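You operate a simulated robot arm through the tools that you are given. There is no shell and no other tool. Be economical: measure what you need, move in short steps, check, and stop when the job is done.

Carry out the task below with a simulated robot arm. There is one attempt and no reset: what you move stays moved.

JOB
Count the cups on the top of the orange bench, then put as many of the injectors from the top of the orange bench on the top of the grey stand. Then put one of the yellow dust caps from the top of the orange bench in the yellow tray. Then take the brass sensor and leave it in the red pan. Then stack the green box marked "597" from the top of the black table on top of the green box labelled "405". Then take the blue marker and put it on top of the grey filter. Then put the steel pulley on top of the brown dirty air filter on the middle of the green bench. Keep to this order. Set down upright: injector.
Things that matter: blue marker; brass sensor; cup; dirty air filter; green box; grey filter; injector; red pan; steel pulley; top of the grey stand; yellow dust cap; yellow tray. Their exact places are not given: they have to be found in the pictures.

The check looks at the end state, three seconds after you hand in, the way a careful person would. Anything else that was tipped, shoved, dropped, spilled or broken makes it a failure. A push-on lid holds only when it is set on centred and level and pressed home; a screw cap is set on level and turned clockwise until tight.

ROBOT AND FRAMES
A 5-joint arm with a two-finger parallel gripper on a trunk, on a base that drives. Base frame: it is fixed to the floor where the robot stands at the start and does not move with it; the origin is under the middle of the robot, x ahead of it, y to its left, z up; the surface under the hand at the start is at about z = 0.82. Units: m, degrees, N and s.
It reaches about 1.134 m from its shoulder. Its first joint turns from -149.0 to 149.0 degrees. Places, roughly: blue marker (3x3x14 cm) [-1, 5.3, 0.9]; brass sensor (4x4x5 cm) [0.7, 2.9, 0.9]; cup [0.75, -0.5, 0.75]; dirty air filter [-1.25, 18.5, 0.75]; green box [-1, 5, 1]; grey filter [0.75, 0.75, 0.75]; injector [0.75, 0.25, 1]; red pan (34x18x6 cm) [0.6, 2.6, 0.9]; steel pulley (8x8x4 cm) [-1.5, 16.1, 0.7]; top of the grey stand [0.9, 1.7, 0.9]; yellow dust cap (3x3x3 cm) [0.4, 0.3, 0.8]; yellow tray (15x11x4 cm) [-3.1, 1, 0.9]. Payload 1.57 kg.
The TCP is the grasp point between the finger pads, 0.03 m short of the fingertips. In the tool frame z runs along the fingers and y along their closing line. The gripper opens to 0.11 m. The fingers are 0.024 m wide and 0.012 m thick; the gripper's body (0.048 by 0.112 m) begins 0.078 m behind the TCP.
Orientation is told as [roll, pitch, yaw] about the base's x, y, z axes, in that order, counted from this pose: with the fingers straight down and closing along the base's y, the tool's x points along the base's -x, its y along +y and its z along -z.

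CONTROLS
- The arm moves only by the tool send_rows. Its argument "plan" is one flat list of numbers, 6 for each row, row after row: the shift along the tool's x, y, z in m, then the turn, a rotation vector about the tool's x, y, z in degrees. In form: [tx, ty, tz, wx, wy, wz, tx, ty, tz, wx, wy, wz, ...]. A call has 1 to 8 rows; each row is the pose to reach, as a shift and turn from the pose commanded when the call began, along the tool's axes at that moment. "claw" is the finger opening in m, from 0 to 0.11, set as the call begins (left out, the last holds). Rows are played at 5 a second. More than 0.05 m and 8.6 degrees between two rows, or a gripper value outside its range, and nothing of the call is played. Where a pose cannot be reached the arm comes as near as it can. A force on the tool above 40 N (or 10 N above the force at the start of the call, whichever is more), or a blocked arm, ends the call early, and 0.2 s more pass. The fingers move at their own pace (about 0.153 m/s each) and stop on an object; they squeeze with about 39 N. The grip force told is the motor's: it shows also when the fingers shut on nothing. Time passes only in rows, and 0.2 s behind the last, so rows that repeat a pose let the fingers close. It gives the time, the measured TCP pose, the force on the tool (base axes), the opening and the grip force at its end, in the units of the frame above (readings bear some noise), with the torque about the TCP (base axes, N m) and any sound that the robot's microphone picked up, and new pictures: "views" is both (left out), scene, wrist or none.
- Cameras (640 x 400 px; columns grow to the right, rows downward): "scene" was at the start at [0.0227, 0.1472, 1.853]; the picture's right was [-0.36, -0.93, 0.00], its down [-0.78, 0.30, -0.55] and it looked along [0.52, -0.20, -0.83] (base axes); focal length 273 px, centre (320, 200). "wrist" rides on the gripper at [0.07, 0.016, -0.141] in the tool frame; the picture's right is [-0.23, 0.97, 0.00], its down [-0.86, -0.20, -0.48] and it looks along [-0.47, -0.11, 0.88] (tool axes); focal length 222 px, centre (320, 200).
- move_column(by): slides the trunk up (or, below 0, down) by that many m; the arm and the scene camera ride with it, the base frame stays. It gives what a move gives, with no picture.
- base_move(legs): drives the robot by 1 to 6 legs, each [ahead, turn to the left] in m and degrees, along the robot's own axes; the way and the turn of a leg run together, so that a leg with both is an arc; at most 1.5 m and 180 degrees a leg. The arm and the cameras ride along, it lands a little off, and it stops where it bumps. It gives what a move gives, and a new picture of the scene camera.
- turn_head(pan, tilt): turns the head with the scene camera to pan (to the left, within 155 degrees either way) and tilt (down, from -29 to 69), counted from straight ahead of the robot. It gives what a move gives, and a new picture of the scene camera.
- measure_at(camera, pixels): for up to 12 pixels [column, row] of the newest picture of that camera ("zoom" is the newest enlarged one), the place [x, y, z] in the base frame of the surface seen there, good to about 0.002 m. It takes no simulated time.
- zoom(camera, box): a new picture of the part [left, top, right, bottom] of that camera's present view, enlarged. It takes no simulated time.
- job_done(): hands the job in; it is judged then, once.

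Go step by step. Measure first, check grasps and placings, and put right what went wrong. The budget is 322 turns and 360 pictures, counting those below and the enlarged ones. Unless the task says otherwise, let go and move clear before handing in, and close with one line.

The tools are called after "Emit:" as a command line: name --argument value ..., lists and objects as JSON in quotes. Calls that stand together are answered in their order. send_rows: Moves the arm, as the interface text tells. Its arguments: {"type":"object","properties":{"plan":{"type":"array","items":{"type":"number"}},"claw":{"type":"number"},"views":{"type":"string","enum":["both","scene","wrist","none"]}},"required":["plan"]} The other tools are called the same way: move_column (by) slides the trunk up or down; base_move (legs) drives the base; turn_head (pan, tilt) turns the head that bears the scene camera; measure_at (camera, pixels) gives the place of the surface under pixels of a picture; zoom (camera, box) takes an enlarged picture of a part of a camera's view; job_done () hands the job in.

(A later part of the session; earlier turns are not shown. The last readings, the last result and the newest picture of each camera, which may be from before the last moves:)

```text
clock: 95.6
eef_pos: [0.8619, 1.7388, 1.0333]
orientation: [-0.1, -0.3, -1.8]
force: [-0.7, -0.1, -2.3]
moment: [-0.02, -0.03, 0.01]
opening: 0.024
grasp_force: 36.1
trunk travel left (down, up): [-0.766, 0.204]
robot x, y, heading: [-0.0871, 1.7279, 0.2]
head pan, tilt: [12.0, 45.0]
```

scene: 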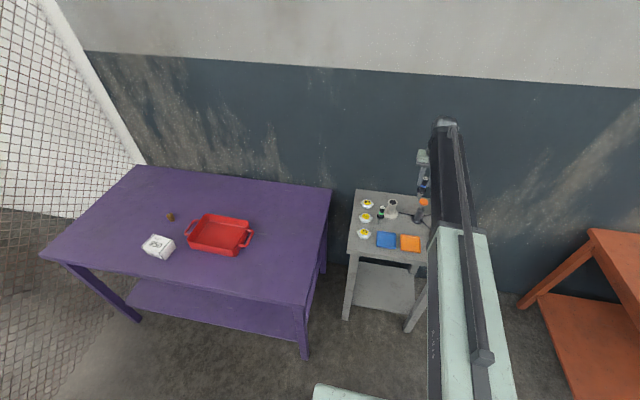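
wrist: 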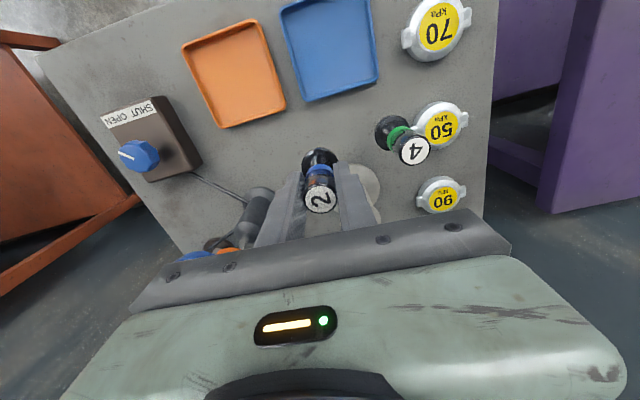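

Emit:
measure_at --camera "wrist" --pixels '[[370, 168], [410, 152], [270, 95], [365, 92], [300, 165]]'

Emit:
move_column --by -0.0505

```text
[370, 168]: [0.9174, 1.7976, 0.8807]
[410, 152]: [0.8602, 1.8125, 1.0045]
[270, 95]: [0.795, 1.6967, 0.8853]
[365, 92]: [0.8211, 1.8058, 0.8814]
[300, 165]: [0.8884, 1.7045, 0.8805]
```

```text
clock: 96.5
eef_pos: [0.8597, 1.7383, 0.9839]
orientation: [-0.1, -0.2, -1.9]
force: [-3.5, 0.7, 20.9]
moment: [0.02, 0.37, -0.01]
opening: 0.0239
grasp_force: 35.7
trunk travel left (down, up): [-0.715, 0.255]
robot x, y, heading: [-0.0862, 1.7301, 0.1]
head pan, tilt: [12.0, 45.0]
```

Contact. Back off 1 mm, release.

Emit:
move_column --by 0.001

Emit:
send_rows --plan '[0, 0, 0, 0, 0, 0, 0, 0, 0, 0, 0, 0, 0, 0, 0, 0, 0, 0]' --claw 0.05 --views "wrist"

```text
clock: 97.0
eef_pos: [0.8607, 1.7376, 0.9841]
orientation: [-0.1, -0.2, -1.8]
force: [-4.0, 0.3, 10.2]
moment: [0.0, 0.54, -0.01]
opening: 0.0241
grasp_force: 36.3
trunk travel left (down, up): [-0.716, 0.254]
robot x, y, heading: [-0.0876, 1.7248, 0.3]
head pan, tilt: [12.0, 45.0]
```

```text
clock: 97.8
eef_pos: [0.8623, 1.7383, 0.9824]
orientation: [-0.1, -0.3, -1.8]
force: [-0.2, 0.4, 0.2]
moment: [-0.03, 0.0, -0.03]
opening: 0.0496
grasp_force: 0.0
trunk travel left (down, up): [-0.716, 0.254]
robot x, y, heading: [-0.0862, 1.7293, 0.1]
head pan, tilt: [12.0, 45.0]
```

wrist: 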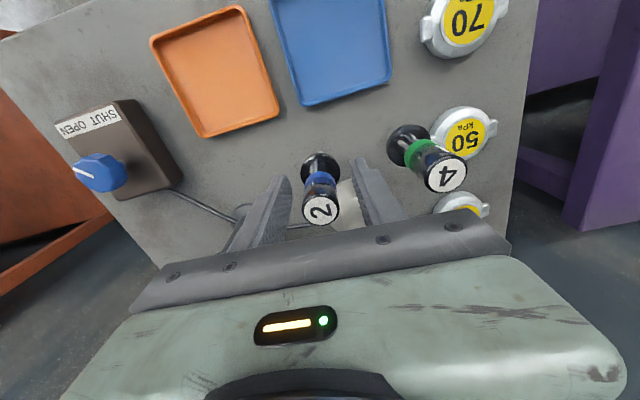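

Injector 2 stands upright. Raise, retract the arm 0.33 m, drive back to face injector 1 at (0.53,−0.085).

Emit:
move_column --by 0.25

Emit:
send_rows --plan '[0.045, 0, 0, 0, 0, 0, 0.09, 0, 0, 0, 0, 0, 0.135, 0, 0, 0, 0, 0, 0.18, 0, 0, 0, 0, 0, 0.225, 0, 0, 0, 0, 0, 0.27, 0, 0, 0, 0, 0, 0.315, 0, 0, 0, 0, 0, 0.34, 0, 0, 0, 0, 0]' --views "none"

Emit:
base_move --legs '[[0, 90], [-0.9, 0], [-0.88, 0], [0, -90]]'

Emit:
send_rows --plan '[0, 0, 0, 0, 0, 0]' --views "wrist"

```text
clock: 100.4
eef_pos: [0.8621, 1.7384, 1.2331]
orientation: [0.0, -0.2, -1.8]
force: [-0.9, 0.3, 0.4]
moment: [0.02, 0.03, -0.01]
opening: 0.0502
grasp_force: 0.1
trunk travel left (down, up): [-0.966, 0.004]
robot x, y, heading: [-0.0825, 1.7319, -0.0]
head pan, tilt: [12.0, 45.0]
```

```text
clock: 102.2
eef_pos: [0.5219, 1.7509, 1.2336]
orientation: [-0.1, -0.2, -1.9]
force: [0.7, -0.5, 0.6]
moment: [0.0, -0.01, -0.01]
opening: 0.0506
grasp_force: 0.1
out of reach, approached as far as the arm can: row 5, 6, 7
trunk travel left (down, up): [-0.966, 0.004]
robot x, y, heading: [-0.0858, 1.729, 0.1]
head pan, tilt: [12.0, 45.0]
```

```text
clock: 118.8
eef_pos: [0.5216, -0.0041, 1.2325]
orientation: [-0.1, -0.2, -1.7]
force: [1.0, -0.5, 0.0]
moment: [0.0, 0.07, -0.01]
opening: 0.0501
grasp_force: 0.1
trunk travel left (down, up): [-0.966, 0.004]
robot x, y, heading: [-0.0887, -0.0201, 0.2]
head pan, tilt: [12.0, 45.0]
```

scene: 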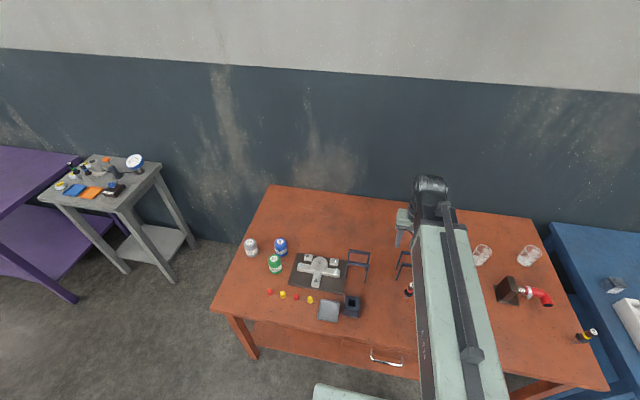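

```text
clock: 119.2
eef_pos: [0.5193, -0.0046, 1.2327]
orientation: [-0.2, -0.3, -1.8]
force: [-1.2, 0.1, -0.8]
moment: [0.01, -0.02, 0.01]
opening: 0.0501
grasp_force: 0.1
trunk travel left (down, up): [-0.966, 0.004]
robot x, y, heading: [-0.0883, -0.0221, 0.0]
head pan, tilt: [12.0, 45.0]
```

wrist: 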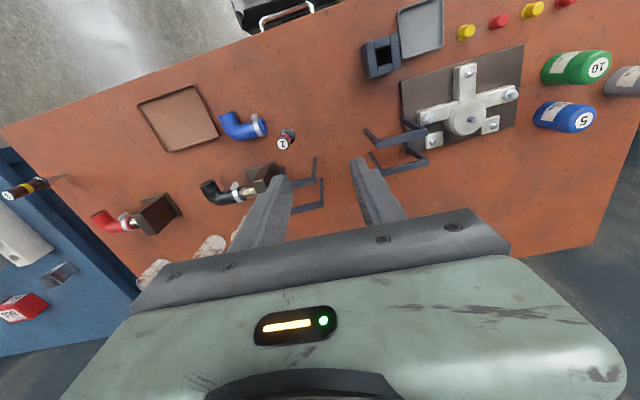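

Emit:
measure_at --camera "wrist" --pixels '[[283, 144], [258, 125], [315, 165], [322, 185], [265, 178], [310, 205]]'

Emit:
zoom --camera "wrist" --box '[190, 90, 350, 220]'

```text
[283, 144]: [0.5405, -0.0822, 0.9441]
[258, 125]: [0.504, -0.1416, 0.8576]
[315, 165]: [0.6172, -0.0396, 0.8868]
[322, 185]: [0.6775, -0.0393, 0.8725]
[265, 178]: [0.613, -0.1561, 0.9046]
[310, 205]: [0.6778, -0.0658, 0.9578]
```

```text
3.08 times, centred on (270, 155) of wrist
```

zoom: 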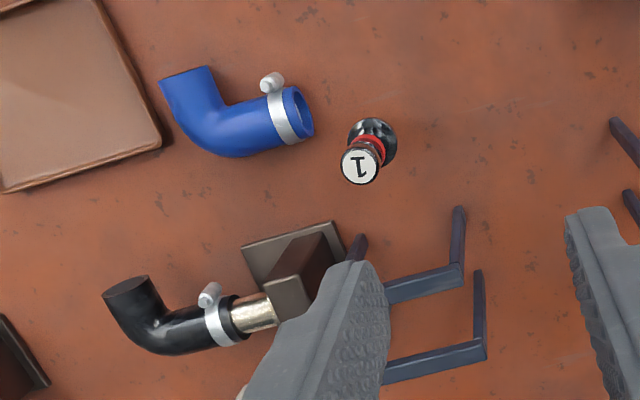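

Injector 1 at (0.540,−0.083). The frame (x≥0.61, height ≤0.96) is clear of the fingers. Move over it and lower.

Emit:
send_rows --plan '[-0.01, -0.039, 0, 0, 0, 0, -0.0235, -0.078, 0, 0, 0, 0, -0.0235, -0.078, 0, 0, 0, 0]' --views "none"

Emit:
move_column --by -0.2

Emit:
zoom --camera "wrist" --box '[200, 60, 440, 240]'

Emit:
measure_at --camera "zoom" --pixels '[[325, 212], [303, 212], [347, 212]]'

```text
clock: 120.0
eef_pos: [0.5403, -0.0808, 1.234]
orientation: [-0.1, -0.2, -1.7]
force: [0.5, -0.1, 0.3]
moment: [-0.01, 0.0, -0.02]
opening: 0.0501
grasp_force: 0.0
trunk travel left (down, up): [-0.966, 0.004]
robot x, y, heading: [-0.0859, -0.0255, 0.1]
head pan, tilt: [12.0, 45.0]
```

```text
clock: 122.2
eef_pos: [0.5393, -0.0835, 1.0328]
orientation: [-0.1, -0.1, -1.7]
force: [-0.1, 0.0, -0.3]
moment: [0.01, -0.01, -0.02]
opening: 0.0498
grasp_force: 0.1
trunk travel left (down, up): [-0.766, 0.204]
robot x, y, heading: [-0.089, -0.0227, 0.2]
head pan, tilt: [12.0, 45.0]
```

```text
2.22 times, centred on (320, 150) of wrist
```

zoom: 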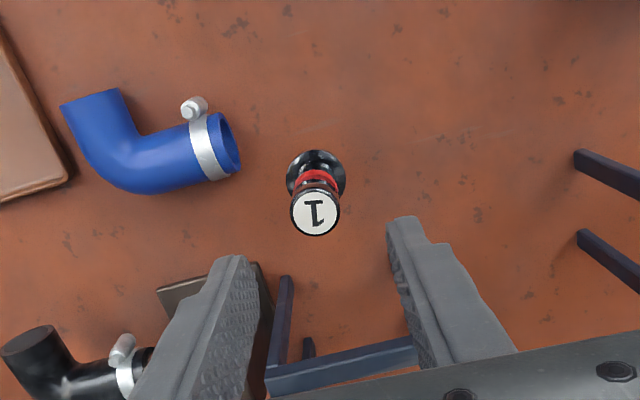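

```text
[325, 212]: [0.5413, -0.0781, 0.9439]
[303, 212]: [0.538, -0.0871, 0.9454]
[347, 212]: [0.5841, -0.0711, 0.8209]
```

Aligned. Lower and grip.

Emit:
move_column --by -0.11

Emit:
send_rows --plan '[0, 0, 0, 0, 0, 0, 0, 0, 0, 0, 0, 0, 0, 0, 0, 0, 0, 0]' --claw 0.0 --views "wrist"

Emit:
move_column --by 0.28

```text
clock: 123.6
eef_pos: [0.5396, -0.0815, 0.9227]
orientation: [-0.1, -0.2, -1.7]
force: [-0.1, 0.9, -0.1]
moment: [-0.02, 0.0, -0.01]
opening: 0.0501
grasp_force: 0.2
trunk travel left (down, up): [-0.656, 0.314]
robot x, y, heading: [-0.0879, -0.0252, 0.1]
head pan, tilt: [12.0, 45.0]
```

```text
clock: 124.4
eef_pos: [0.5393, -0.082, 0.9224]
orientation: [-0.1, -0.3, -1.7]
force: [-0.1, -1.5, 2.6]
moment: [-0.15, 0.0, 0.03]
opening: 0.0244
grasp_force: 36.0
trunk travel left (down, up): [-0.656, 0.314]
robot x, y, heading: [-0.0918, -0.0208, 0.1]
head pan, tilt: [12.0, 45.0]
```

wrist: 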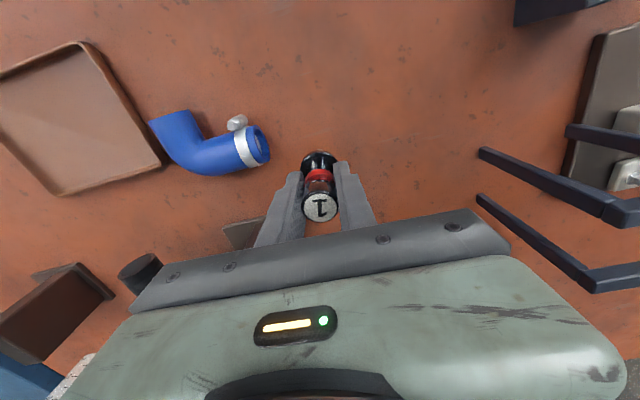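

```text
clock: 127.2
eef_pos: [0.5402, -0.0809, 1.2032]
orientation: [0.0, -0.3, -1.7]
force: [0.6, 0.2, -2.1]
moment: [-0.02, 0.01, -0.03]
opening: 0.024
grasp_force: 35.5
trunk travel left (down, up): [-0.936, 0.034]
robot x, y, heading: [-0.087, -0.025, -0.1]
head pan, tilt: [12.0, 45.0]
```

Injector 1 lifted. Drive to the stand.

Emit:
base_move --legs '[[0, 90], [0.9, 0], [0.83, 0], [0, -90]]'

Emit:
send_rows --plan '[-0.048, 0, 0, 0, 0, 0, -0.096, 0, 0, 0, 0, 0, -0.144, 0, 0, 0, 0, 0, -0.19, 0, 0, 0, 0, 0]' --views "wrist"

```text
clock: 143.5
eef_pos: [0.5322, 1.6578, 1.2017]
orientation: [-0.1, -0.1, -0.2]
force: [0.5, 0.3, -2.1]
moment: [-0.02, 0.0, -0.01]
opening: 0.0241
grasp_force: 35.7
trunk travel left (down, up): [-0.936, 0.034]
robot x, y, heading: [-0.099, 1.7204, 2.4]
head pan, tilt: [12.0, 45.0]
```

scene: 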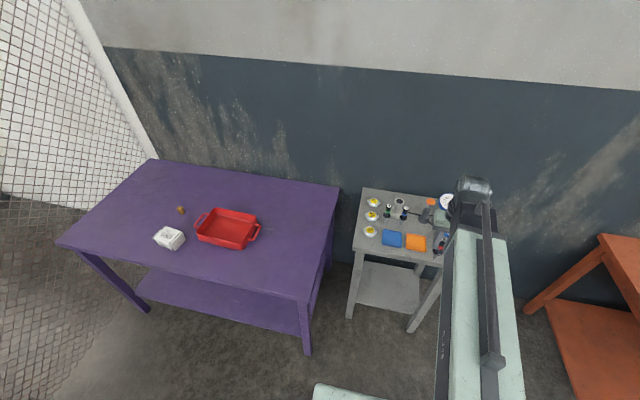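

```text
clock: 144.5
eef_pos: [0.7219, 1.6579, 1.2014]
orientation: [-0.1, -0.2, -0.1]
force: [0.6, 0.9, -3.3]
moment: [-0.02, 0.0, 0.0]
opening: 0.0243
grasp_force: 36.6
trunk travel left (down, up): [-0.936, 0.034]
robot x, y, heading: [-0.0962, 1.7239, 2.1]
head pan, tilt: [12.0, 45.0]
```

wrist: 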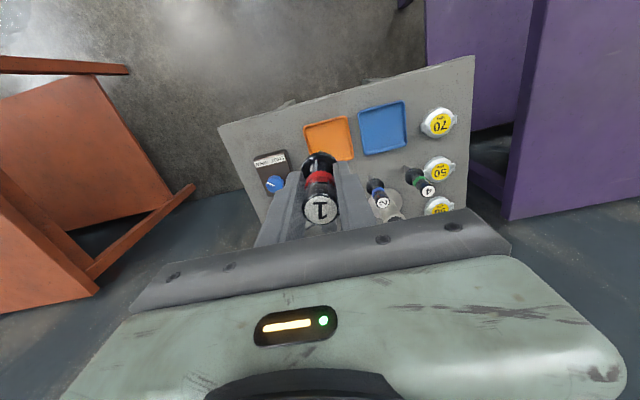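

Emit:
send_rows --plan '[-0.046, 0.004, 0, 0, 0, 0, -0.092, 0.008, 0, 0, 0, 0, -0.138, 0.012, 0, 0, 0, 0, -0.138, 0.012, 0, 0, 0, 0]' --views "none"

Emit:
move_column --by -0.17

Emit:
send_rows --plan '[0, 0, 0, 0, 0, 0]' --views "both"

```text
clock: 145.5
eef_pos: [0.8485, 1.6682, 1.203]
orientation: [-0.1, -0.1, -0.1]
force: [0.1, -0.4, -3.5]
moment: [-0.03, -0.02, 0.03]
opening: 0.024
grasp_force: 35.8
out of reach, approached as far as the arm can: row 3, 4
trunk travel left (down, up): [-0.936, 0.034]
robot x, y, heading: [-0.0969, 1.721, 2.0]
head pan, tilt: [12.0, 45.0]
```

```text
clock: 147.4
eef_pos: [0.8468, 1.6688, 1.0324]
orientation: [-0.1, -0.4, -0.2]
force: [0.7, -1.3, -2.2]
moment: [-0.03, -0.02, 0.0]
opening: 0.024
grasp_force: 35.8
trunk travel left (down, up): [-0.766, 0.204]
robot x, y, heading: [-0.097, 1.72, 2.5]
head pan, tilt: [12.0, 45.0]
```

```text
clock: 147.8
eef_pos: [0.8471, 1.6696, 1.0317]
orientation: [-0.1, -0.3, -0.3]
force: [-1.2, -0.3, -2.2]
moment: [0.0, -0.01, -0.05]
opening: 0.024
grasp_force: 36.1
trunk travel left (down, up): [-0.766, 0.204]
robot x, y, heading: [-0.0972, 1.723, 2.6]
head pan, tilt: [12.0, 45.0]
```

scene: 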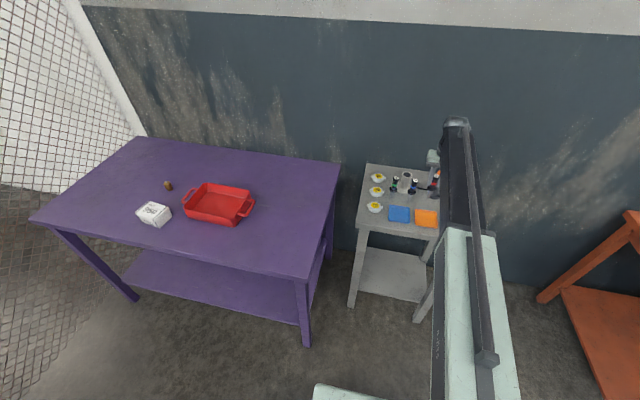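
wrist: 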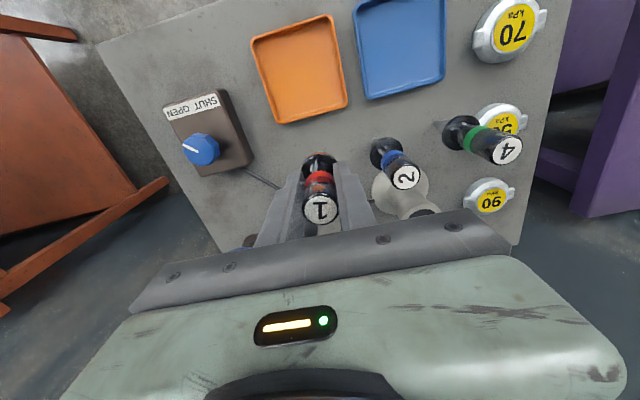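

Emit:
measure_at --camera "wrist" --pixels '[[300, 122], [345, 105], [248, 174], [275, 186], [308, 158], [336, 158], [372, 203]]'

```text
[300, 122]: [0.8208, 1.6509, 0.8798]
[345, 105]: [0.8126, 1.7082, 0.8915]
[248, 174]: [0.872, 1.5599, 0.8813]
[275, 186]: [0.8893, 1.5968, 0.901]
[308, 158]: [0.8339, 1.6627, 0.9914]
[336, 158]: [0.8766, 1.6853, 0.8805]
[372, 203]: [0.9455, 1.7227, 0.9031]
```

Spot is clear. Lower to contact.

Emit:
move_column --by -0.0495

```text
clock: 148.7
eef_pos: [0.8484, 1.6694, 0.9829]
orientation: [-0.1, -0.2, -0.2]
force: [-0.6, 0.2, -2.0]
moment: [0.02, -0.01, -0.03]
opening: 0.0243
grasp_force: 36.3
trunk travel left (down, up): [-0.717, 0.253]
robot x, y, heading: [-0.0985, 1.7218, 2.5]
head pan, tilt: [12.0, 45.0]
```

Emit:
move_column --by -0.0015

```text
clock: 149.2
eef_pos: [0.848, 1.6687, 0.9839]
orientation: [-0.1, -0.5, -0.3]
force: [3.8, 0.3, 11.0]
moment: [-0.03, -0.46, 0.02]
opening: 0.0238
grasp_force: 36.0
trunk travel left (down, up): [-0.715, 0.255]
robot x, y, heading: [-0.0983, 1.722, 2.5]
head pan, tilt: [12.0, 45.0]
```

Contact. Release and check.

Emit:
send_rows --plan '[0, 0, 0, 0, 0, 0, 0, 0, 0, 0, 0, 0, 0, 0, 0, 0, 0, 0]' --claw 0.045 --views "wrist"

Emit:
move_column --by 0.25

Emit:
zoom --camera "wrist" --box '[200, 60, 520, 260]'

```text
clock: 150.1
eef_pos: [0.8474, 1.6672, 0.9815]
orientation: [-0.1, -0.3, -0.2]
force: [0.3, 0.6, 0.4]
moment: [0.05, -0.04, 0.01]
opening: 0.0447
grasp_force: 0.1
trunk travel left (down, up): [-0.715, 0.255]
robot x, y, heading: [-0.1007, 1.7223, 2.3]
head pan, tilt: [12.0, 45.0]
```

wrist: 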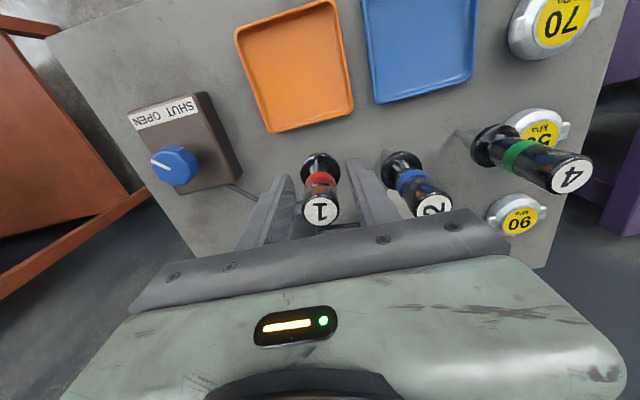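

```text
clock: 152.6
eef_pos: [0.847, 1.6678, 1.2315]
orientation: [-0.1, -0.3, -0.2]
force: [-0.4, -0.2, -0.3]
moment: [0.01, 0.02, 0.02]
opening: 0.0452
grasp_force: 0.0
trunk travel left (down, up): [-0.965, 0.005]
robot x, y, heading: [-0.0976, 1.722, 2.4]
head pan, tilt: [12.0, 45.0]
```

```text
2.00 times, centred on (360, 160) of wrist
```

zoom: 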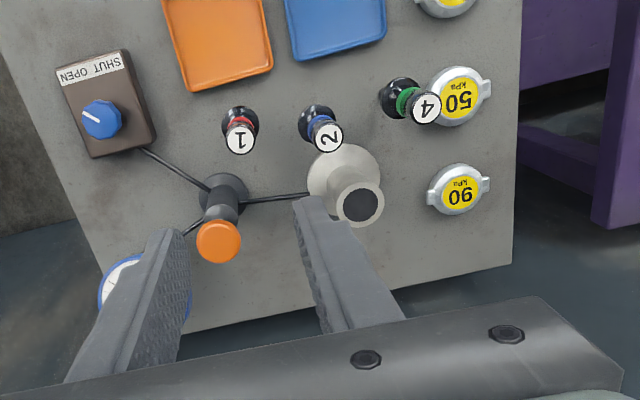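

All three injectors stand upright on the stand. Next the yellow dust cap at about (0.447,0.432). Retract arm and drive back.

Emit:
send_rows --plan '[0.045, 0, 0, 0, 0, 0, 0.09, 0, 0, 0, 0, 0, 0.135, 0, 0, 0, 0, 0, 0.18, 0, 0, 0, 0, 0, 0.225, 0, 0, 0, 0, 0, 0.225, 0, 0, 0, 0, 0]' --views "none"

Emit:
base_move --legs '[[0, 88], [-1.24, 0], [0, -89], [-0.15, 0]]'

Emit:
send_rows --plan '[0, 0, 0, 0, 0, 0]' --views "wrist"

```text
clock: 154.0
eef_pos: [0.6239, 1.6692, 1.2327]
orientation: [-0.1, -0.2, -0.2]
force: [0.7, -1.1, -0.1]
moment: [0.05, -0.01, 0.0]
opening: 0.0448
grasp_force: 0.1
trunk travel left (down, up): [-0.965, 0.005]
robot x, y, heading: [-0.0996, 1.7243, 2.5]
head pan, tilt: [12.0, 45.0]
```

```text
clock: 168.7
eef_pos: [0.4898, 0.4396, 1.2324]
orientation: [-0.1, -0.3, -1.6]
force: [0.8, 0.3, 0.1]
moment: [-0.07, -0.06, 0.02]
opening: 0.0451
grasp_force: 0.1
trunk travel left (down, up): [-0.965, 0.005]
robot x, y, heading: [-0.2265, 0.5214, 1.8]
head pan, tilt: [12.0, 45.0]
```

scene: 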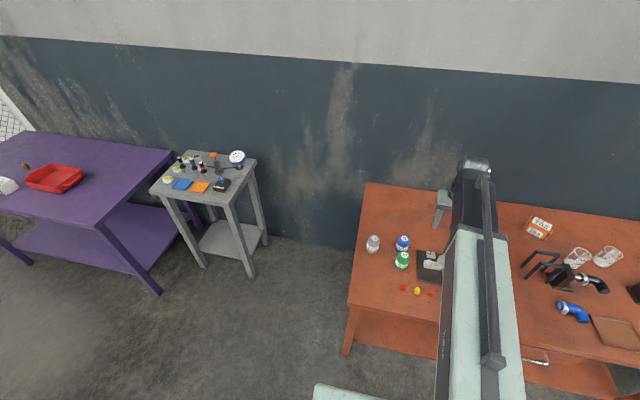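

```text
clock: 169.1
eef_pos: [0.4916, 0.439, 1.2315]
orientation: [-0.1, -0.3, -1.5]
force: [-0.3, -0.3, 0.2]
moment: [-0.05, 0.02, -0.03]
opening: 0.0448
grasp_force: 0.1
trunk travel left (down, up): [-0.965, 0.005]
robot x, y, heading: [-0.2284, 0.5241, 1.7]
head pan, tilt: [12.0, 45.0]
```

wrist: 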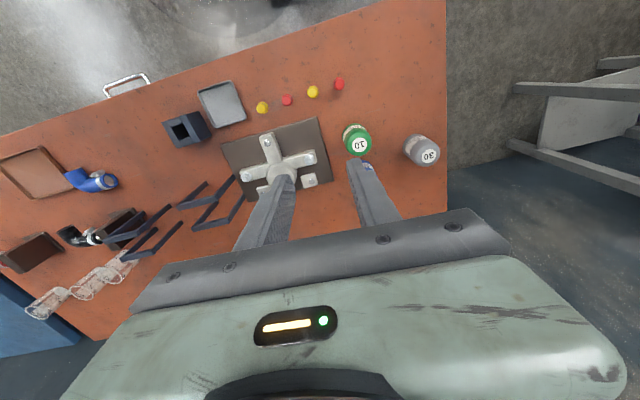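

Emit:
measure_at --camera "wrist" --pixels '[[313, 92], [262, 107], [339, 84], [357, 145], [357, 125], [325, 165]]'

```text
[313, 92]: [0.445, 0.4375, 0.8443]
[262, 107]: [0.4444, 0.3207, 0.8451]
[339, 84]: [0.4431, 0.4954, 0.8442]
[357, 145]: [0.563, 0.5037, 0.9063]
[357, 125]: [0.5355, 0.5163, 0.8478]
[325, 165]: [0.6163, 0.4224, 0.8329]
```

Cap at (0.446,0.436), top z 0.845. Align and lower by 0.28 to check.

Emit:
send_rows --plan '[0.0455, -0.002, 0, 0, 0, 0, 0.0455, -0.002, 0, 0, 0, 0]' --views "none"

Emit:
move_column --by -0.28

Emit:
zoom --camera "wrist" --box '[200, 60, 440, 240]'

Emit:
measure_at --camera "zoom" --pixels '[[320, 200], [310, 200], [330, 200]]'

```text
clock: 169.7
eef_pos: [0.4457, 0.4368, 1.2317]
orientation: [0.0, -0.2, -1.5]
force: [0.8, -0.2, 0.9]
moment: [-0.02, -0.03, 0.0]
opening: 0.0451
grasp_force: 0.1
trunk travel left (down, up): [-0.965, 0.005]
robot x, y, heading: [-0.234, 0.5212, 1.4]
head pan, tilt: [12.0, 45.0]
```

```text
clock: 172.6
eef_pos: [0.4459, 0.4373, 0.9515]
orientation: [-0.1, -0.3, -1.4]
force: [0.6, -0.2, 0.3]
moment: [0.0, 0.01, 0.0]
opening: 0.045
grasp_force: 0.0
trunk travel left (down, up): [-0.685, 0.285]
robot x, y, heading: [-0.2275, 0.525, 1.8]
head pan, tilt: [12.0, 45.0]
```

```text
2.22 times, centred on (320, 150) of wrist
```

zoom: 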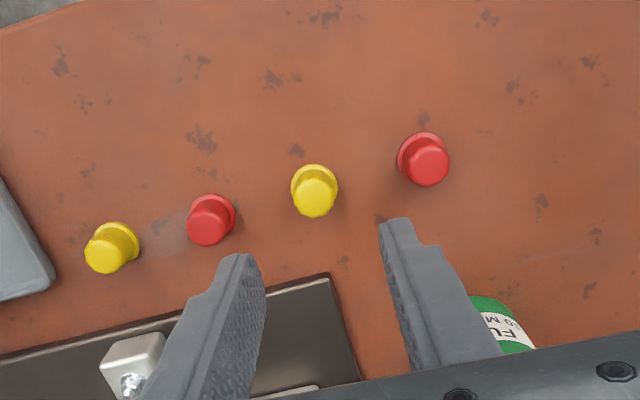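

```text
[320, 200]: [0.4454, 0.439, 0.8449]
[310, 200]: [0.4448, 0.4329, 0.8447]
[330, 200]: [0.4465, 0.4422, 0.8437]
```

Aligned. Lower to z≈0.855 and grip.

Emit:
move_column --by -0.0965

Emit:
send_rows --plan '[0, 0, 0, 0, 0, 0, 0, 0, 0, 0, 0, 0, 0, 0, 0, 0, 0, 0]' --claw 0.0 --views "wrist"

Emit:
move_column --by 0.2

Emit:
zoom --camera "wrist" --box '[200, 60, 440, 240]'

```text
clock: 173.8
eef_pos: [0.4462, 0.4372, 0.8554]
orientation: [-0.1, -0.2, -1.5]
force: [0.2, 1.1, 0.7]
moment: [-0.04, 0.01, 0.02]
opening: 0.045
grasp_force: 0.0
trunk travel left (down, up): [-0.589, 0.381]
robot x, y, heading: [-0.2283, 0.5247, 1.7]
head pan, tilt: [12.0, 45.0]
```

```text
clock: 174.7
eef_pos: [0.4449, 0.4366, 0.8554]
orientation: [-0.2, -0.3, -1.4]
force: [-0.4, -0.5, -0.4]
moment: [0.04, 0.01, -0.01]
opening: 0.0172
grasp_force: 32.3
trunk travel left (down, up): [-0.589, 0.381]
robot x, y, heading: [-0.2315, 0.5277, 1.7]
head pan, tilt: [12.0, 45.0]
```

wrist: 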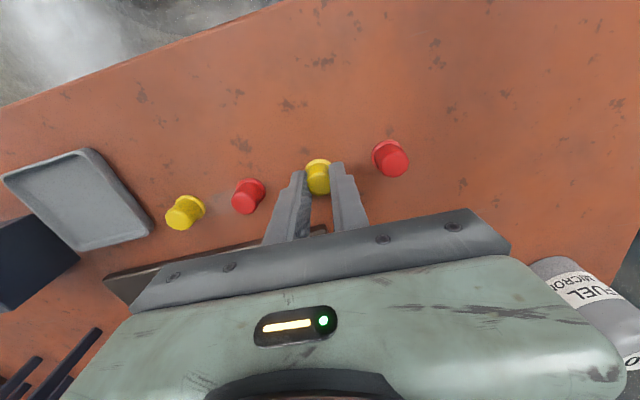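

```text
clock: 176.8
eef_pos: [0.4452, 0.4378, 1.0551]
orientation: [-0.1, -0.3, -1.5]
force: [-0.1, -0.2, -0.2]
moment: [0.0, -0.03, 0.0]
opening: 0.0173
grasp_force: 31.8
trunk travel left (down, up): [-0.789, 0.181]
robot x, y, heading: [-0.2281, 0.5228, 1.6]
head pan, tilt: [12.0, 45.0]
```

```text
2.22 times, centred on (320, 150) of wrist
```

zoom: 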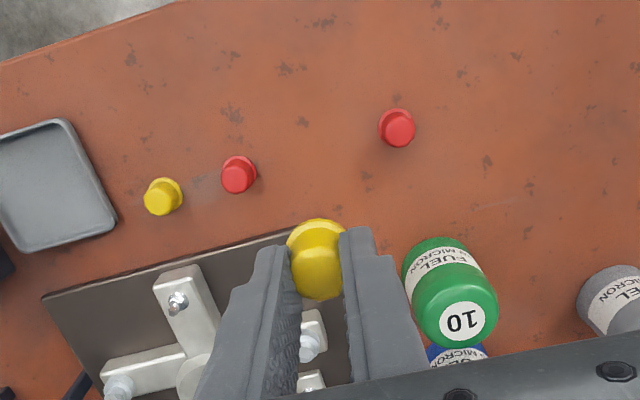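

Cap held. Raise and drive north past the cream table to see the way to the yellow tray.

Emit:
move_column --by 0.15

Emit:
base_move --legs '[[0, 88], [1.45, 0], [0.35, 0], [0, 90]]'

Emit:
turn_head --pan 35 --tilt 25

```text
clock: 178.6
eef_pos: [0.4457, 0.4368, 1.2064]
orientation: [-0.1, -0.3, -1.4]
force: [0.5, -0.2, 0.6]
moment: [-0.02, -0.03, -0.04]
opening: 0.0171
grasp_force: 32.3
trunk travel left (down, up): [-0.939, 0.031]
robot x, y, heading: [-0.2298, 0.5216, 1.7]
head pan, tilt: [12.0, 45.0]
```

```text
clock: 195.4
eef_pos: [-0.9337, 2.4168, 1.2046]
orientation: [-0.1, -0.2, 179.4]
force: [0.1, -0.3, -0.9]
moment: [-0.01, -0.01, 0.01]
opening: 0.0199
grasp_force: 34.0
trunk travel left (down, up): [-0.939, 0.031]
robot x, y, heading: [-0.2581, 2.3517, -178.0]
head pan, tilt: [12.0, 45.0]
```

scene: 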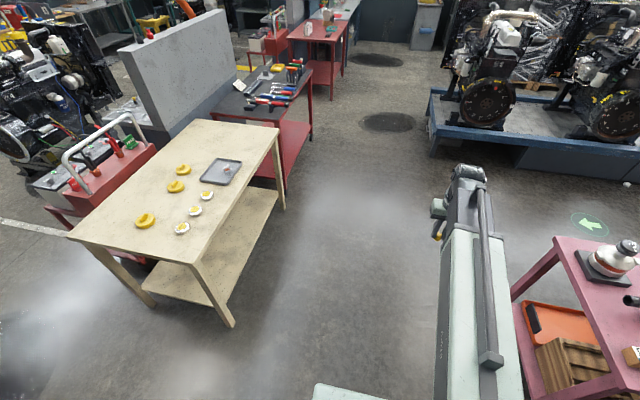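

```text
clock: 196.2
eef_pos: [-0.9338, 2.4173, 1.2056]
orientation: [-0.1, -0.3, 179.3]
force: [-0.7, 0.2, -0.9]
moment: [0.01, 0.01, -0.01]
opening: 0.0198
grasp_force: 33.5
trunk travel left (down, up): [-0.939, 0.031]
robot x, y, heading: [-0.2606, 2.3582, -178.1]
head pan, tilt: [35.0, 25.0]
```

scene: 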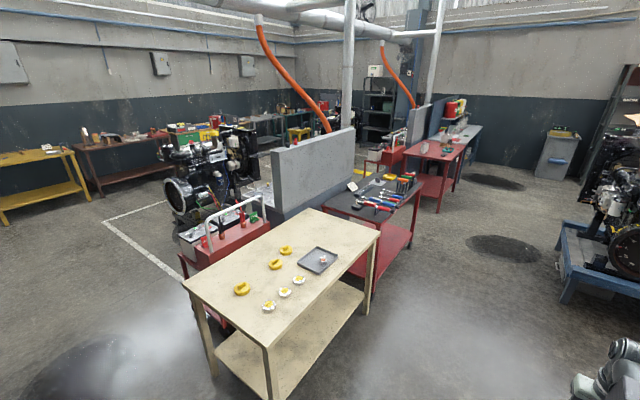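

Grip opening changed slightly to 0.0198; check the cap and measure the dark table.

Emit:
zoom --camera "scene" --box '[330, 150, 450, 240]'

Emit:
measure_at --camera "scene" --pixels '[[380, 178], [418, 185], [378, 222], [330, 207], [375, 235], [400, 125], [545, 310], [352, 187], [500, 240]]'

Emit:
zoom --camera "wrist" --box '[200, 60, 440, 240]'

```text
4.44 times, centred on (390, 195) of scene
```

zoom: 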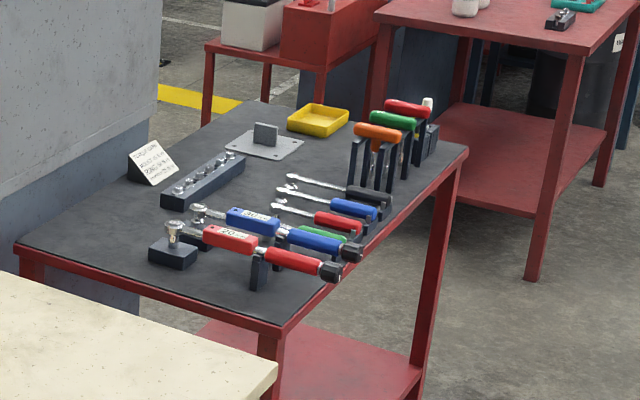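

```text
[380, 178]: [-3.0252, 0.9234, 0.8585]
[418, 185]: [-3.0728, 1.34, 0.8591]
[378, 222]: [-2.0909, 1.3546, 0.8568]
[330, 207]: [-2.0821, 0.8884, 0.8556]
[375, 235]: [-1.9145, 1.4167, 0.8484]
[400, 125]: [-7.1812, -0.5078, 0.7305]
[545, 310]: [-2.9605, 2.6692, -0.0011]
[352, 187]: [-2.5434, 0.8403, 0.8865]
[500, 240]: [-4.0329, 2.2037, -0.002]
```

```text
2.22 times, centred on (320, 150) of wrist
```

zoom: 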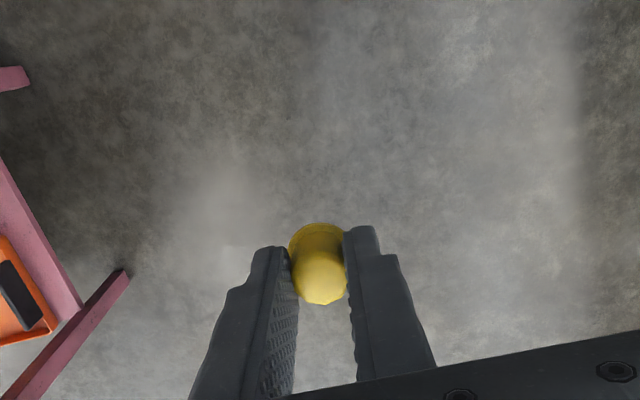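

Cap still held. Yellow tray is at about (−3.06,1.03) on the dark table (y 0.85–1.36). Drive to its north side and face it.

Emit:
base_move --legs '[[0, 6.5], [1.4, 0], [1.33, 0], [0, 81.5]]'

Emit:
turn_head --pan 8 --tilt 48

```text
clock: 213.6
eef_pos: [-3.0578, 1.3023, 1.2064]
orientation: [-0.2, -0.2, -92.4]
force: [0.0, -0.7, -0.4]
moment: [0.02, 0.02, 0.03]
opening: 0.0197
grasp_force: 33.5
trunk travel left (down, up): [-0.939, 0.031]
robot x, y, heading: [-2.9947, 1.9761, -90.1]
head pan, tilt: [35.0, 25.0]
```

scene: 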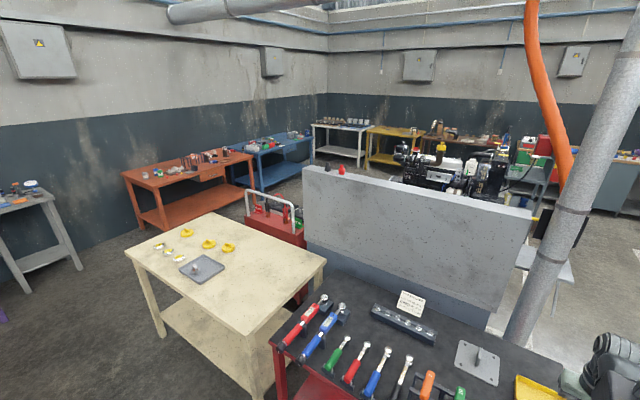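

```text
clock: 214.5
eef_pos: [-3.0588, 1.3018, 1.2047]
orientation: [-0.1, -0.3, -92.4]
force: [0.3, 0.0, 0.0]
moment: [0.03, 0.0, -0.01]
opening: 0.0197
grasp_force: 33.7
trunk travel left (down, up): [-0.939, 0.031]
robot x, y, heading: [-2.9964, 1.9724, -89.9]
head pan, tilt: [8.0, 48.0]
```

scene: 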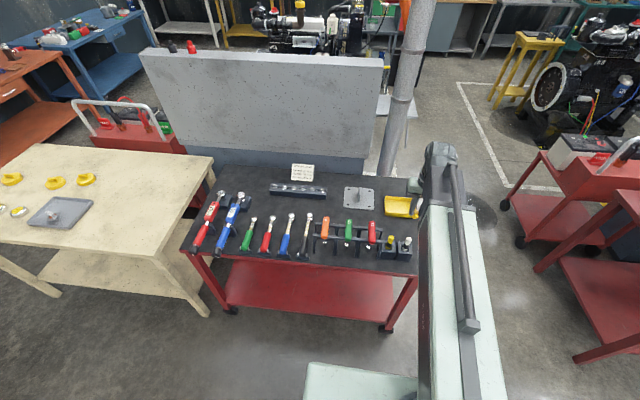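

Emit:
measure_at --camera "scene" --pixels '[[388, 198], [385, 212], [405, 215], [410, 60], [390, 160], [407, 242], [372, 196]]'

Emit:
zoom --camera "wrist" --box '[0, 0, 640, 400]'

```text
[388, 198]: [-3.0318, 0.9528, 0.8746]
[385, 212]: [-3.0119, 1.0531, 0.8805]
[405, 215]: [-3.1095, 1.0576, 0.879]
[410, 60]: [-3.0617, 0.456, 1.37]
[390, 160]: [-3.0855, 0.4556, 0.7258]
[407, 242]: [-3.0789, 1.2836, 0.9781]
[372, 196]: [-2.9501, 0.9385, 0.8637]
```

```text
1.00 times, centred on (320, 200) of wrist (not enlarged: the box is as wide or as high as the picture)
```

zoom: 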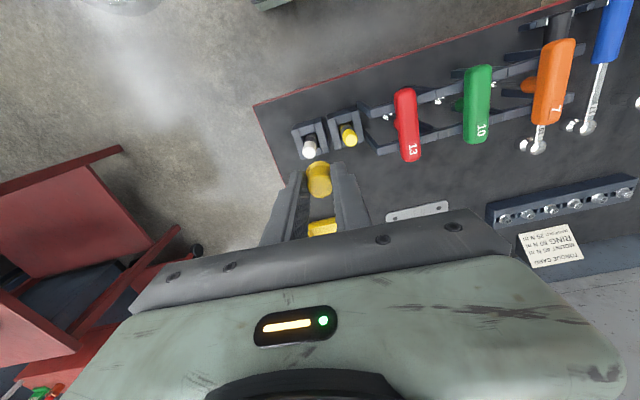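

Tray centre ≈(−3.08,1.0). Move out over it and look.

Emit:
send_rows --plan '[-0.049, -0.001, 0, 0, 0, 0, -0.098, -0.002, 0, 0, 0, 0, -0.147, -0.004, 0, 0, 0, 0, -0.196, -0.006, 0, 0, 0, 0, -0.245, -0.007, 0, 0, 0, 0, -0.2935, -0.008, 0, 0, 0, 0, -0.2935, -0.008, 0, 0, 0, 0]' --views "wrist"

Emit:
measure_at --camera "wrist" --pixels '[[320, 130], [290, 130], [350, 130], [320, 100]]'

```text
clock: 216.1
eef_pos: [-3.076, 1.0291, 1.2059]
orientation: [-0.1, -0.4, -92.4]
force: [0.2, 0.9, 0.5]
moment: [0.03, -0.02, 0.04]
opening: 0.0195
grasp_force: 33.5
out of reach, approached as far as the arm can: row 6, 7
trunk travel left (down, up): [-0.939, 0.031]
robot x, y, heading: [-2.9953, 1.9783, -90.2]
head pan, tilt: [8.0, 48.0]
```

wrist: 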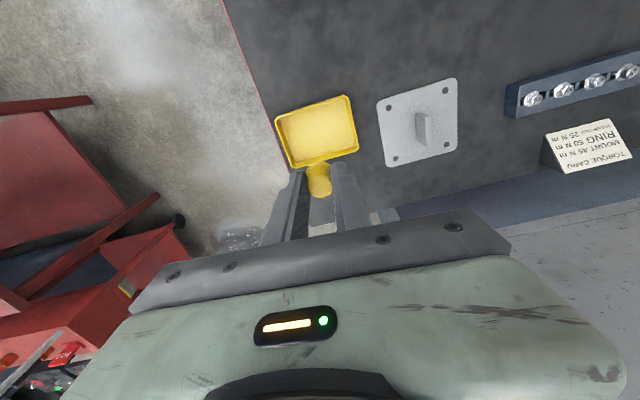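

```text
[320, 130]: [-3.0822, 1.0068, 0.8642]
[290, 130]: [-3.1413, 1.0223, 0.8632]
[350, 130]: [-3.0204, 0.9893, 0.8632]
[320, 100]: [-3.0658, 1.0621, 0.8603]
```

Drive 2 cm closer and lower to just over the tray floor (z .864).

Emit:
base_move --legs '[[0.022, 0]]'

Emit:
move_column --by -0.25

Emit:
zoom --camera "wrist" --box '[200, 60, 440, 240]'

```text
clock: 216.9
eef_pos: [-3.076, 1.008, 1.2035]
orientation: [-0.1, -0.3, -92.4]
force: [0.4, 0.3, -0.2]
moment: [0.04, 0.0, 0.01]
opening: 0.0198
grasp_force: 33.2
trunk travel left (down, up): [-0.939, 0.031]
robot x, y, heading: [-2.9943, 1.9529, -90.4]
head pan, tilt: [8.0, 48.0]
```

scene: 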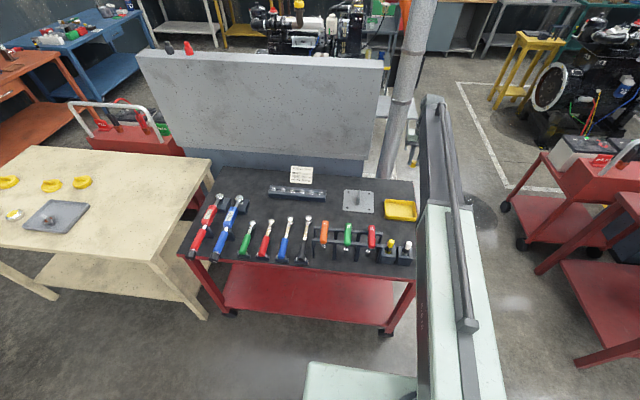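

```text
clock: 219.5
eef_pos: [-3.0757, 1.0091, 0.9561]
orientation: [-0.2, -0.5, -92.4]
force: [0.9, 0.2, -1.0]
moment: [-0.01, -0.03, 0.01]
opening: 0.02
grasp_force: 34.0
trunk travel left (down, up): [-0.689, 0.281]
robot x, y, heading: [-2.9975, 1.9533, -90.3]
head pan, tilt: [8.0, 48.0]
```

```text
2.22 times, centred on (320, 150) of wrist
```

zoom: 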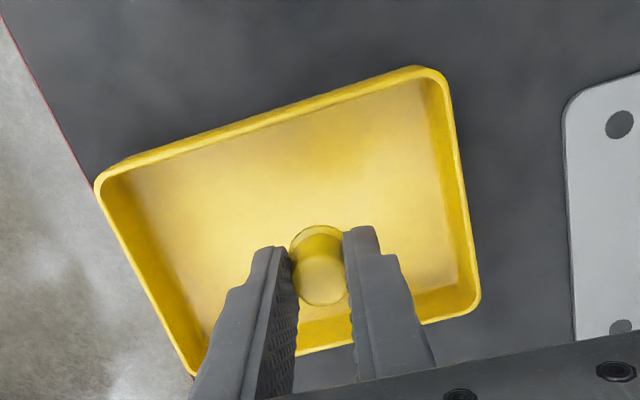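

Emit:
move_column --by -0.05

Emit:
zoom --camera "wrist" --box '[200, 60, 440, 240]'

```text
clock: 220.4
eef_pos: [-3.0753, 1.0088, 0.9056]
orientation: [-0.1, -0.5, -92.4]
force: [0.0, -0.4, 0.3]
moment: [0.0, 0.0, 0.0]
opening: 0.0196
grasp_force: 34.2
trunk travel left (down, up): [-0.639, 0.331]
robot x, y, heading: [-2.9956, 1.9525, -90.0]
head pan, tilt: [8.0, 48.0]
```

```text
2.22 times, centred on (320, 150) of wrist
```

zoom: 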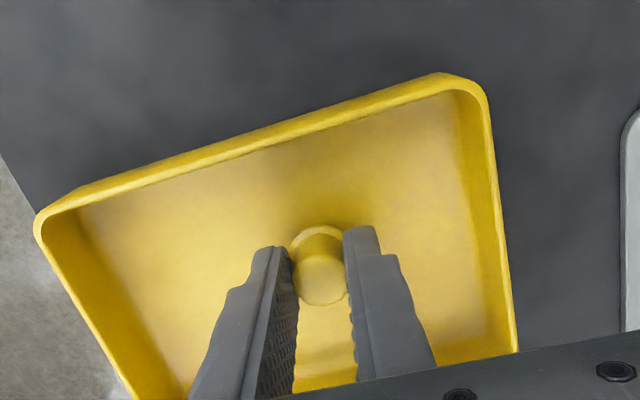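

Lower 6 mm more and release.

Emit:
move_column --by -0.006

Emit:
send_rows --plan '[0, 0, 0, 0, 0, 0, 0, 0, 0, 0, 0, 0, 0, 0, 0, 0, 0, 0]' --claw 0.04 --views "none"

Emit:
move_column --by 0.3

Emit:
zoom --camera "wrist" --box '[200, 60, 440, 240]'

```text
clock: 221.0
eef_pos: [-3.0765, 1.0098, 0.9007]
orientation: [-0.2, -0.5, -92.4]
force: [-1.4, -5.1, 17.7]
moment: [-0.16, 0.03, 0.01]
opening: 0.0199
grasp_force: 33.8
trunk travel left (down, up): [-0.633, 0.337]
robot x, y, heading: [-2.9942, 1.9528, -90.1]
head pan, tilt: [8.0, 48.0]
```

```text
clock: 221.8
eef_pos: [-3.0759, 1.0081, 0.8997]
orientation: [-0.2, -0.4, -92.4]
force: [0.9, -0.2, -0.6]
moment: [-0.01, -0.03, 0.0]
opening: 0.0401
grasp_force: 0.0
trunk travel left (down, up): [-0.633, 0.337]
robot x, y, heading: [-2.9957, 1.9512, -90.2]
head pan, tilt: [8.0, 48.0]
```

```text
clock: 224.8
eef_pos: [-3.0755, 1.0093, 1.2008]
orientation: [-0.1, -0.5, -92.4]
force: [-0.1, 0.1, -0.3]
moment: [0.02, 0.04, -0.04]
opening: 0.0403
grasp_force: 0.0
trunk travel left (down, up): [-0.933, 0.037]
robot x, y, heading: [-2.9913, 1.9518, -90.4]
head pan, tilt: [8.0, 48.0]
```

```text
2.22 times, centred on (320, 150) of wrist
```

zoom: 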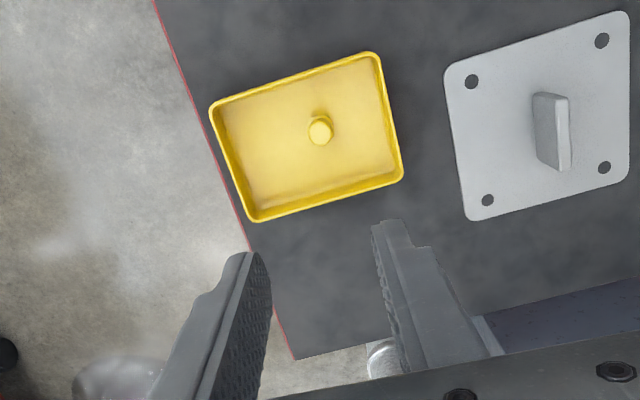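

Cap sits in the yellow tray. Retract and drive to the purple table.

Emit:
send_rows --plan '[0.045, 0, 0, 0, 0, 0, 0.09, 0, 0, 0, 0, 0, 0.135, 0, 0, 0, 0, 0, 0.18, 0, 0, 0, 0, 0, 0.225, 0, 0, 0, 0, 0, 0.27, 0, 0, 0, 0, 0, 0.27, 0, 0, 0, 0, 0]' --views "none"

Emit:
base_move --legs '[[0, 98], [1.4, 0], [1.3, 0], [0, -8]]'

Emit:
turn_head --pan 25 --tilt 40

```text
clock: 226.4
eef_pos: [-3.0663, 1.2804, 1.1998]
orientation: [-0.1, -0.4, -92.4]
force: [0.6, -0.5, -0.2]
moment: [0.02, 0.02, -0.02]
opening: 0.04
grasp_force: 0.2
trunk travel left (down, up): [-0.933, 0.037]
robot x, y, heading: [-2.9987, 1.9524, -90.4]
head pan, tilt: [8.0, 48.0]
```

```text
clock: 244.2
eef_pos: [0.3878, 2.0359, 1.1987]
orientation: [-0.2, -0.4, -6.5]
force: [0.8, 0.3, 0.0]
moment: [0.0, 0.03, 0.0]
opening: 0.0399
grasp_force: 0.1
trunk travel left (down, up): [-0.933, 0.037]
robot x, y, heading: [-0.2788, 2.1588, -3.6]
head pan, tilt: [8.0, 48.0]
```

scene: 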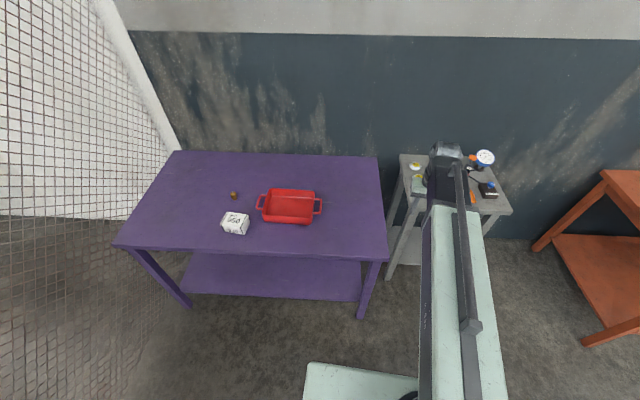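

```text
clock: 245.0
eef_pos: [0.3863, 2.0368, 1.1984]
orientation: [-0.1, -0.4, -6.4]
force: [-0.2, -0.1, -0.2]
moment: [-0.01, 0.01, -0.02]
opening: 0.04
grasp_force: 0.1
trunk travel left (down, up): [-0.933, 0.037]
robot x, y, heading: [-0.2843, 2.1531, -3.6]
head pan, tilt: [25.0, 40.0]
```

scene: 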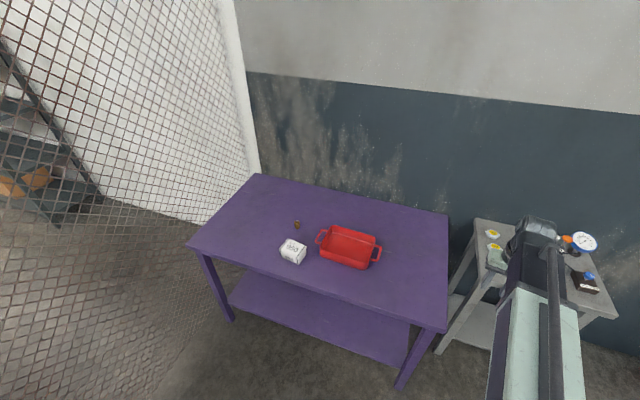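

Emit:
measure_at --camera "scene" --pixels '[[297, 222], [297, 228], [348, 250], [318, 237], [380, 255], [293, 244], [195, 243], [440, 325], [445, 225], [260, 178]]'

Emit:
zoom --camera "scene" --box '[260, 205, 400, 285]'

```text
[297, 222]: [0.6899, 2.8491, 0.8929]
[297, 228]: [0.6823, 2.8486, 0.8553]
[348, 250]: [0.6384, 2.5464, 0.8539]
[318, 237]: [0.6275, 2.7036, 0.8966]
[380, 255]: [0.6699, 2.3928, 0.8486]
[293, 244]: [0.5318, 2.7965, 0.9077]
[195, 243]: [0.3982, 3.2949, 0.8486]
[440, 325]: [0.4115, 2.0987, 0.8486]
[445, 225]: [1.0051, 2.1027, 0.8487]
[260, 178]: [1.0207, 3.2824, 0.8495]
```

```text
4.57 times, centred on (330, 245) of scene
```

zoom: 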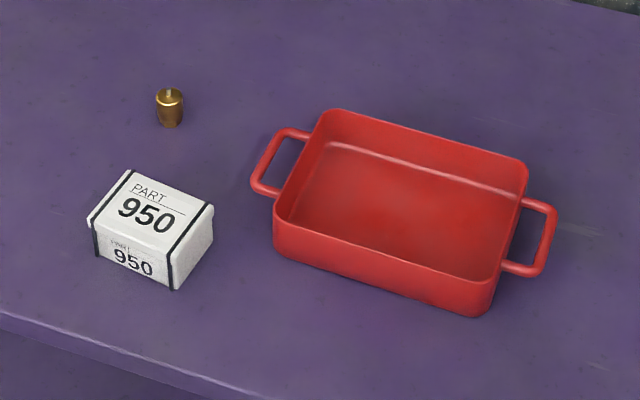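

Sensor at (0.69,2.849), pan centre ≈(0.64,2.55). Check where the mesh fence is before moving.

Emit:
measure_at --camera "scene" --pixels '[[100, 250], [150, 330], [60, 150], [200, 210], [20, 350], [225, 330], [150, 230], [240, 100]]'

Emit:
turn_head --pan 75 --tilt 25

```text
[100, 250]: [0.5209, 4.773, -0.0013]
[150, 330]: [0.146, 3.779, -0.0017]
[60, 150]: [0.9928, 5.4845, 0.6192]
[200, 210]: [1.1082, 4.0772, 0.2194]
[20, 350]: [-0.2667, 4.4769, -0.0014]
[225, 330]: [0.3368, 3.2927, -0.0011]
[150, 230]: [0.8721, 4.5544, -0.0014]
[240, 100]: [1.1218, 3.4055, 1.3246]
```

```text
clock: 246.2
eef_pos: [0.3864, 2.0363, 1.1986]
orientation: [-0.1, -0.4, -6.4]
force: [-0.8, 0.6, 0.0]
moment: [0.0, 0.0, -0.03]
opening: 0.0397
grasp_force: 0.1
trunk travel left (down, up): [-0.933, 0.037]
robot x, y, heading: [-0.2844, 2.1556, -3.3]
head pan, tilt: [75.0, 25.0]
```

scene: 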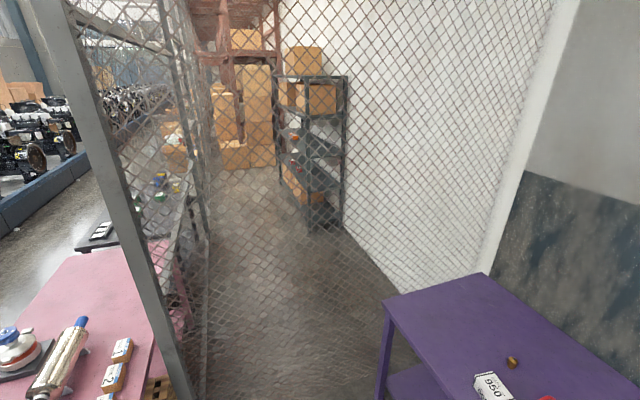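

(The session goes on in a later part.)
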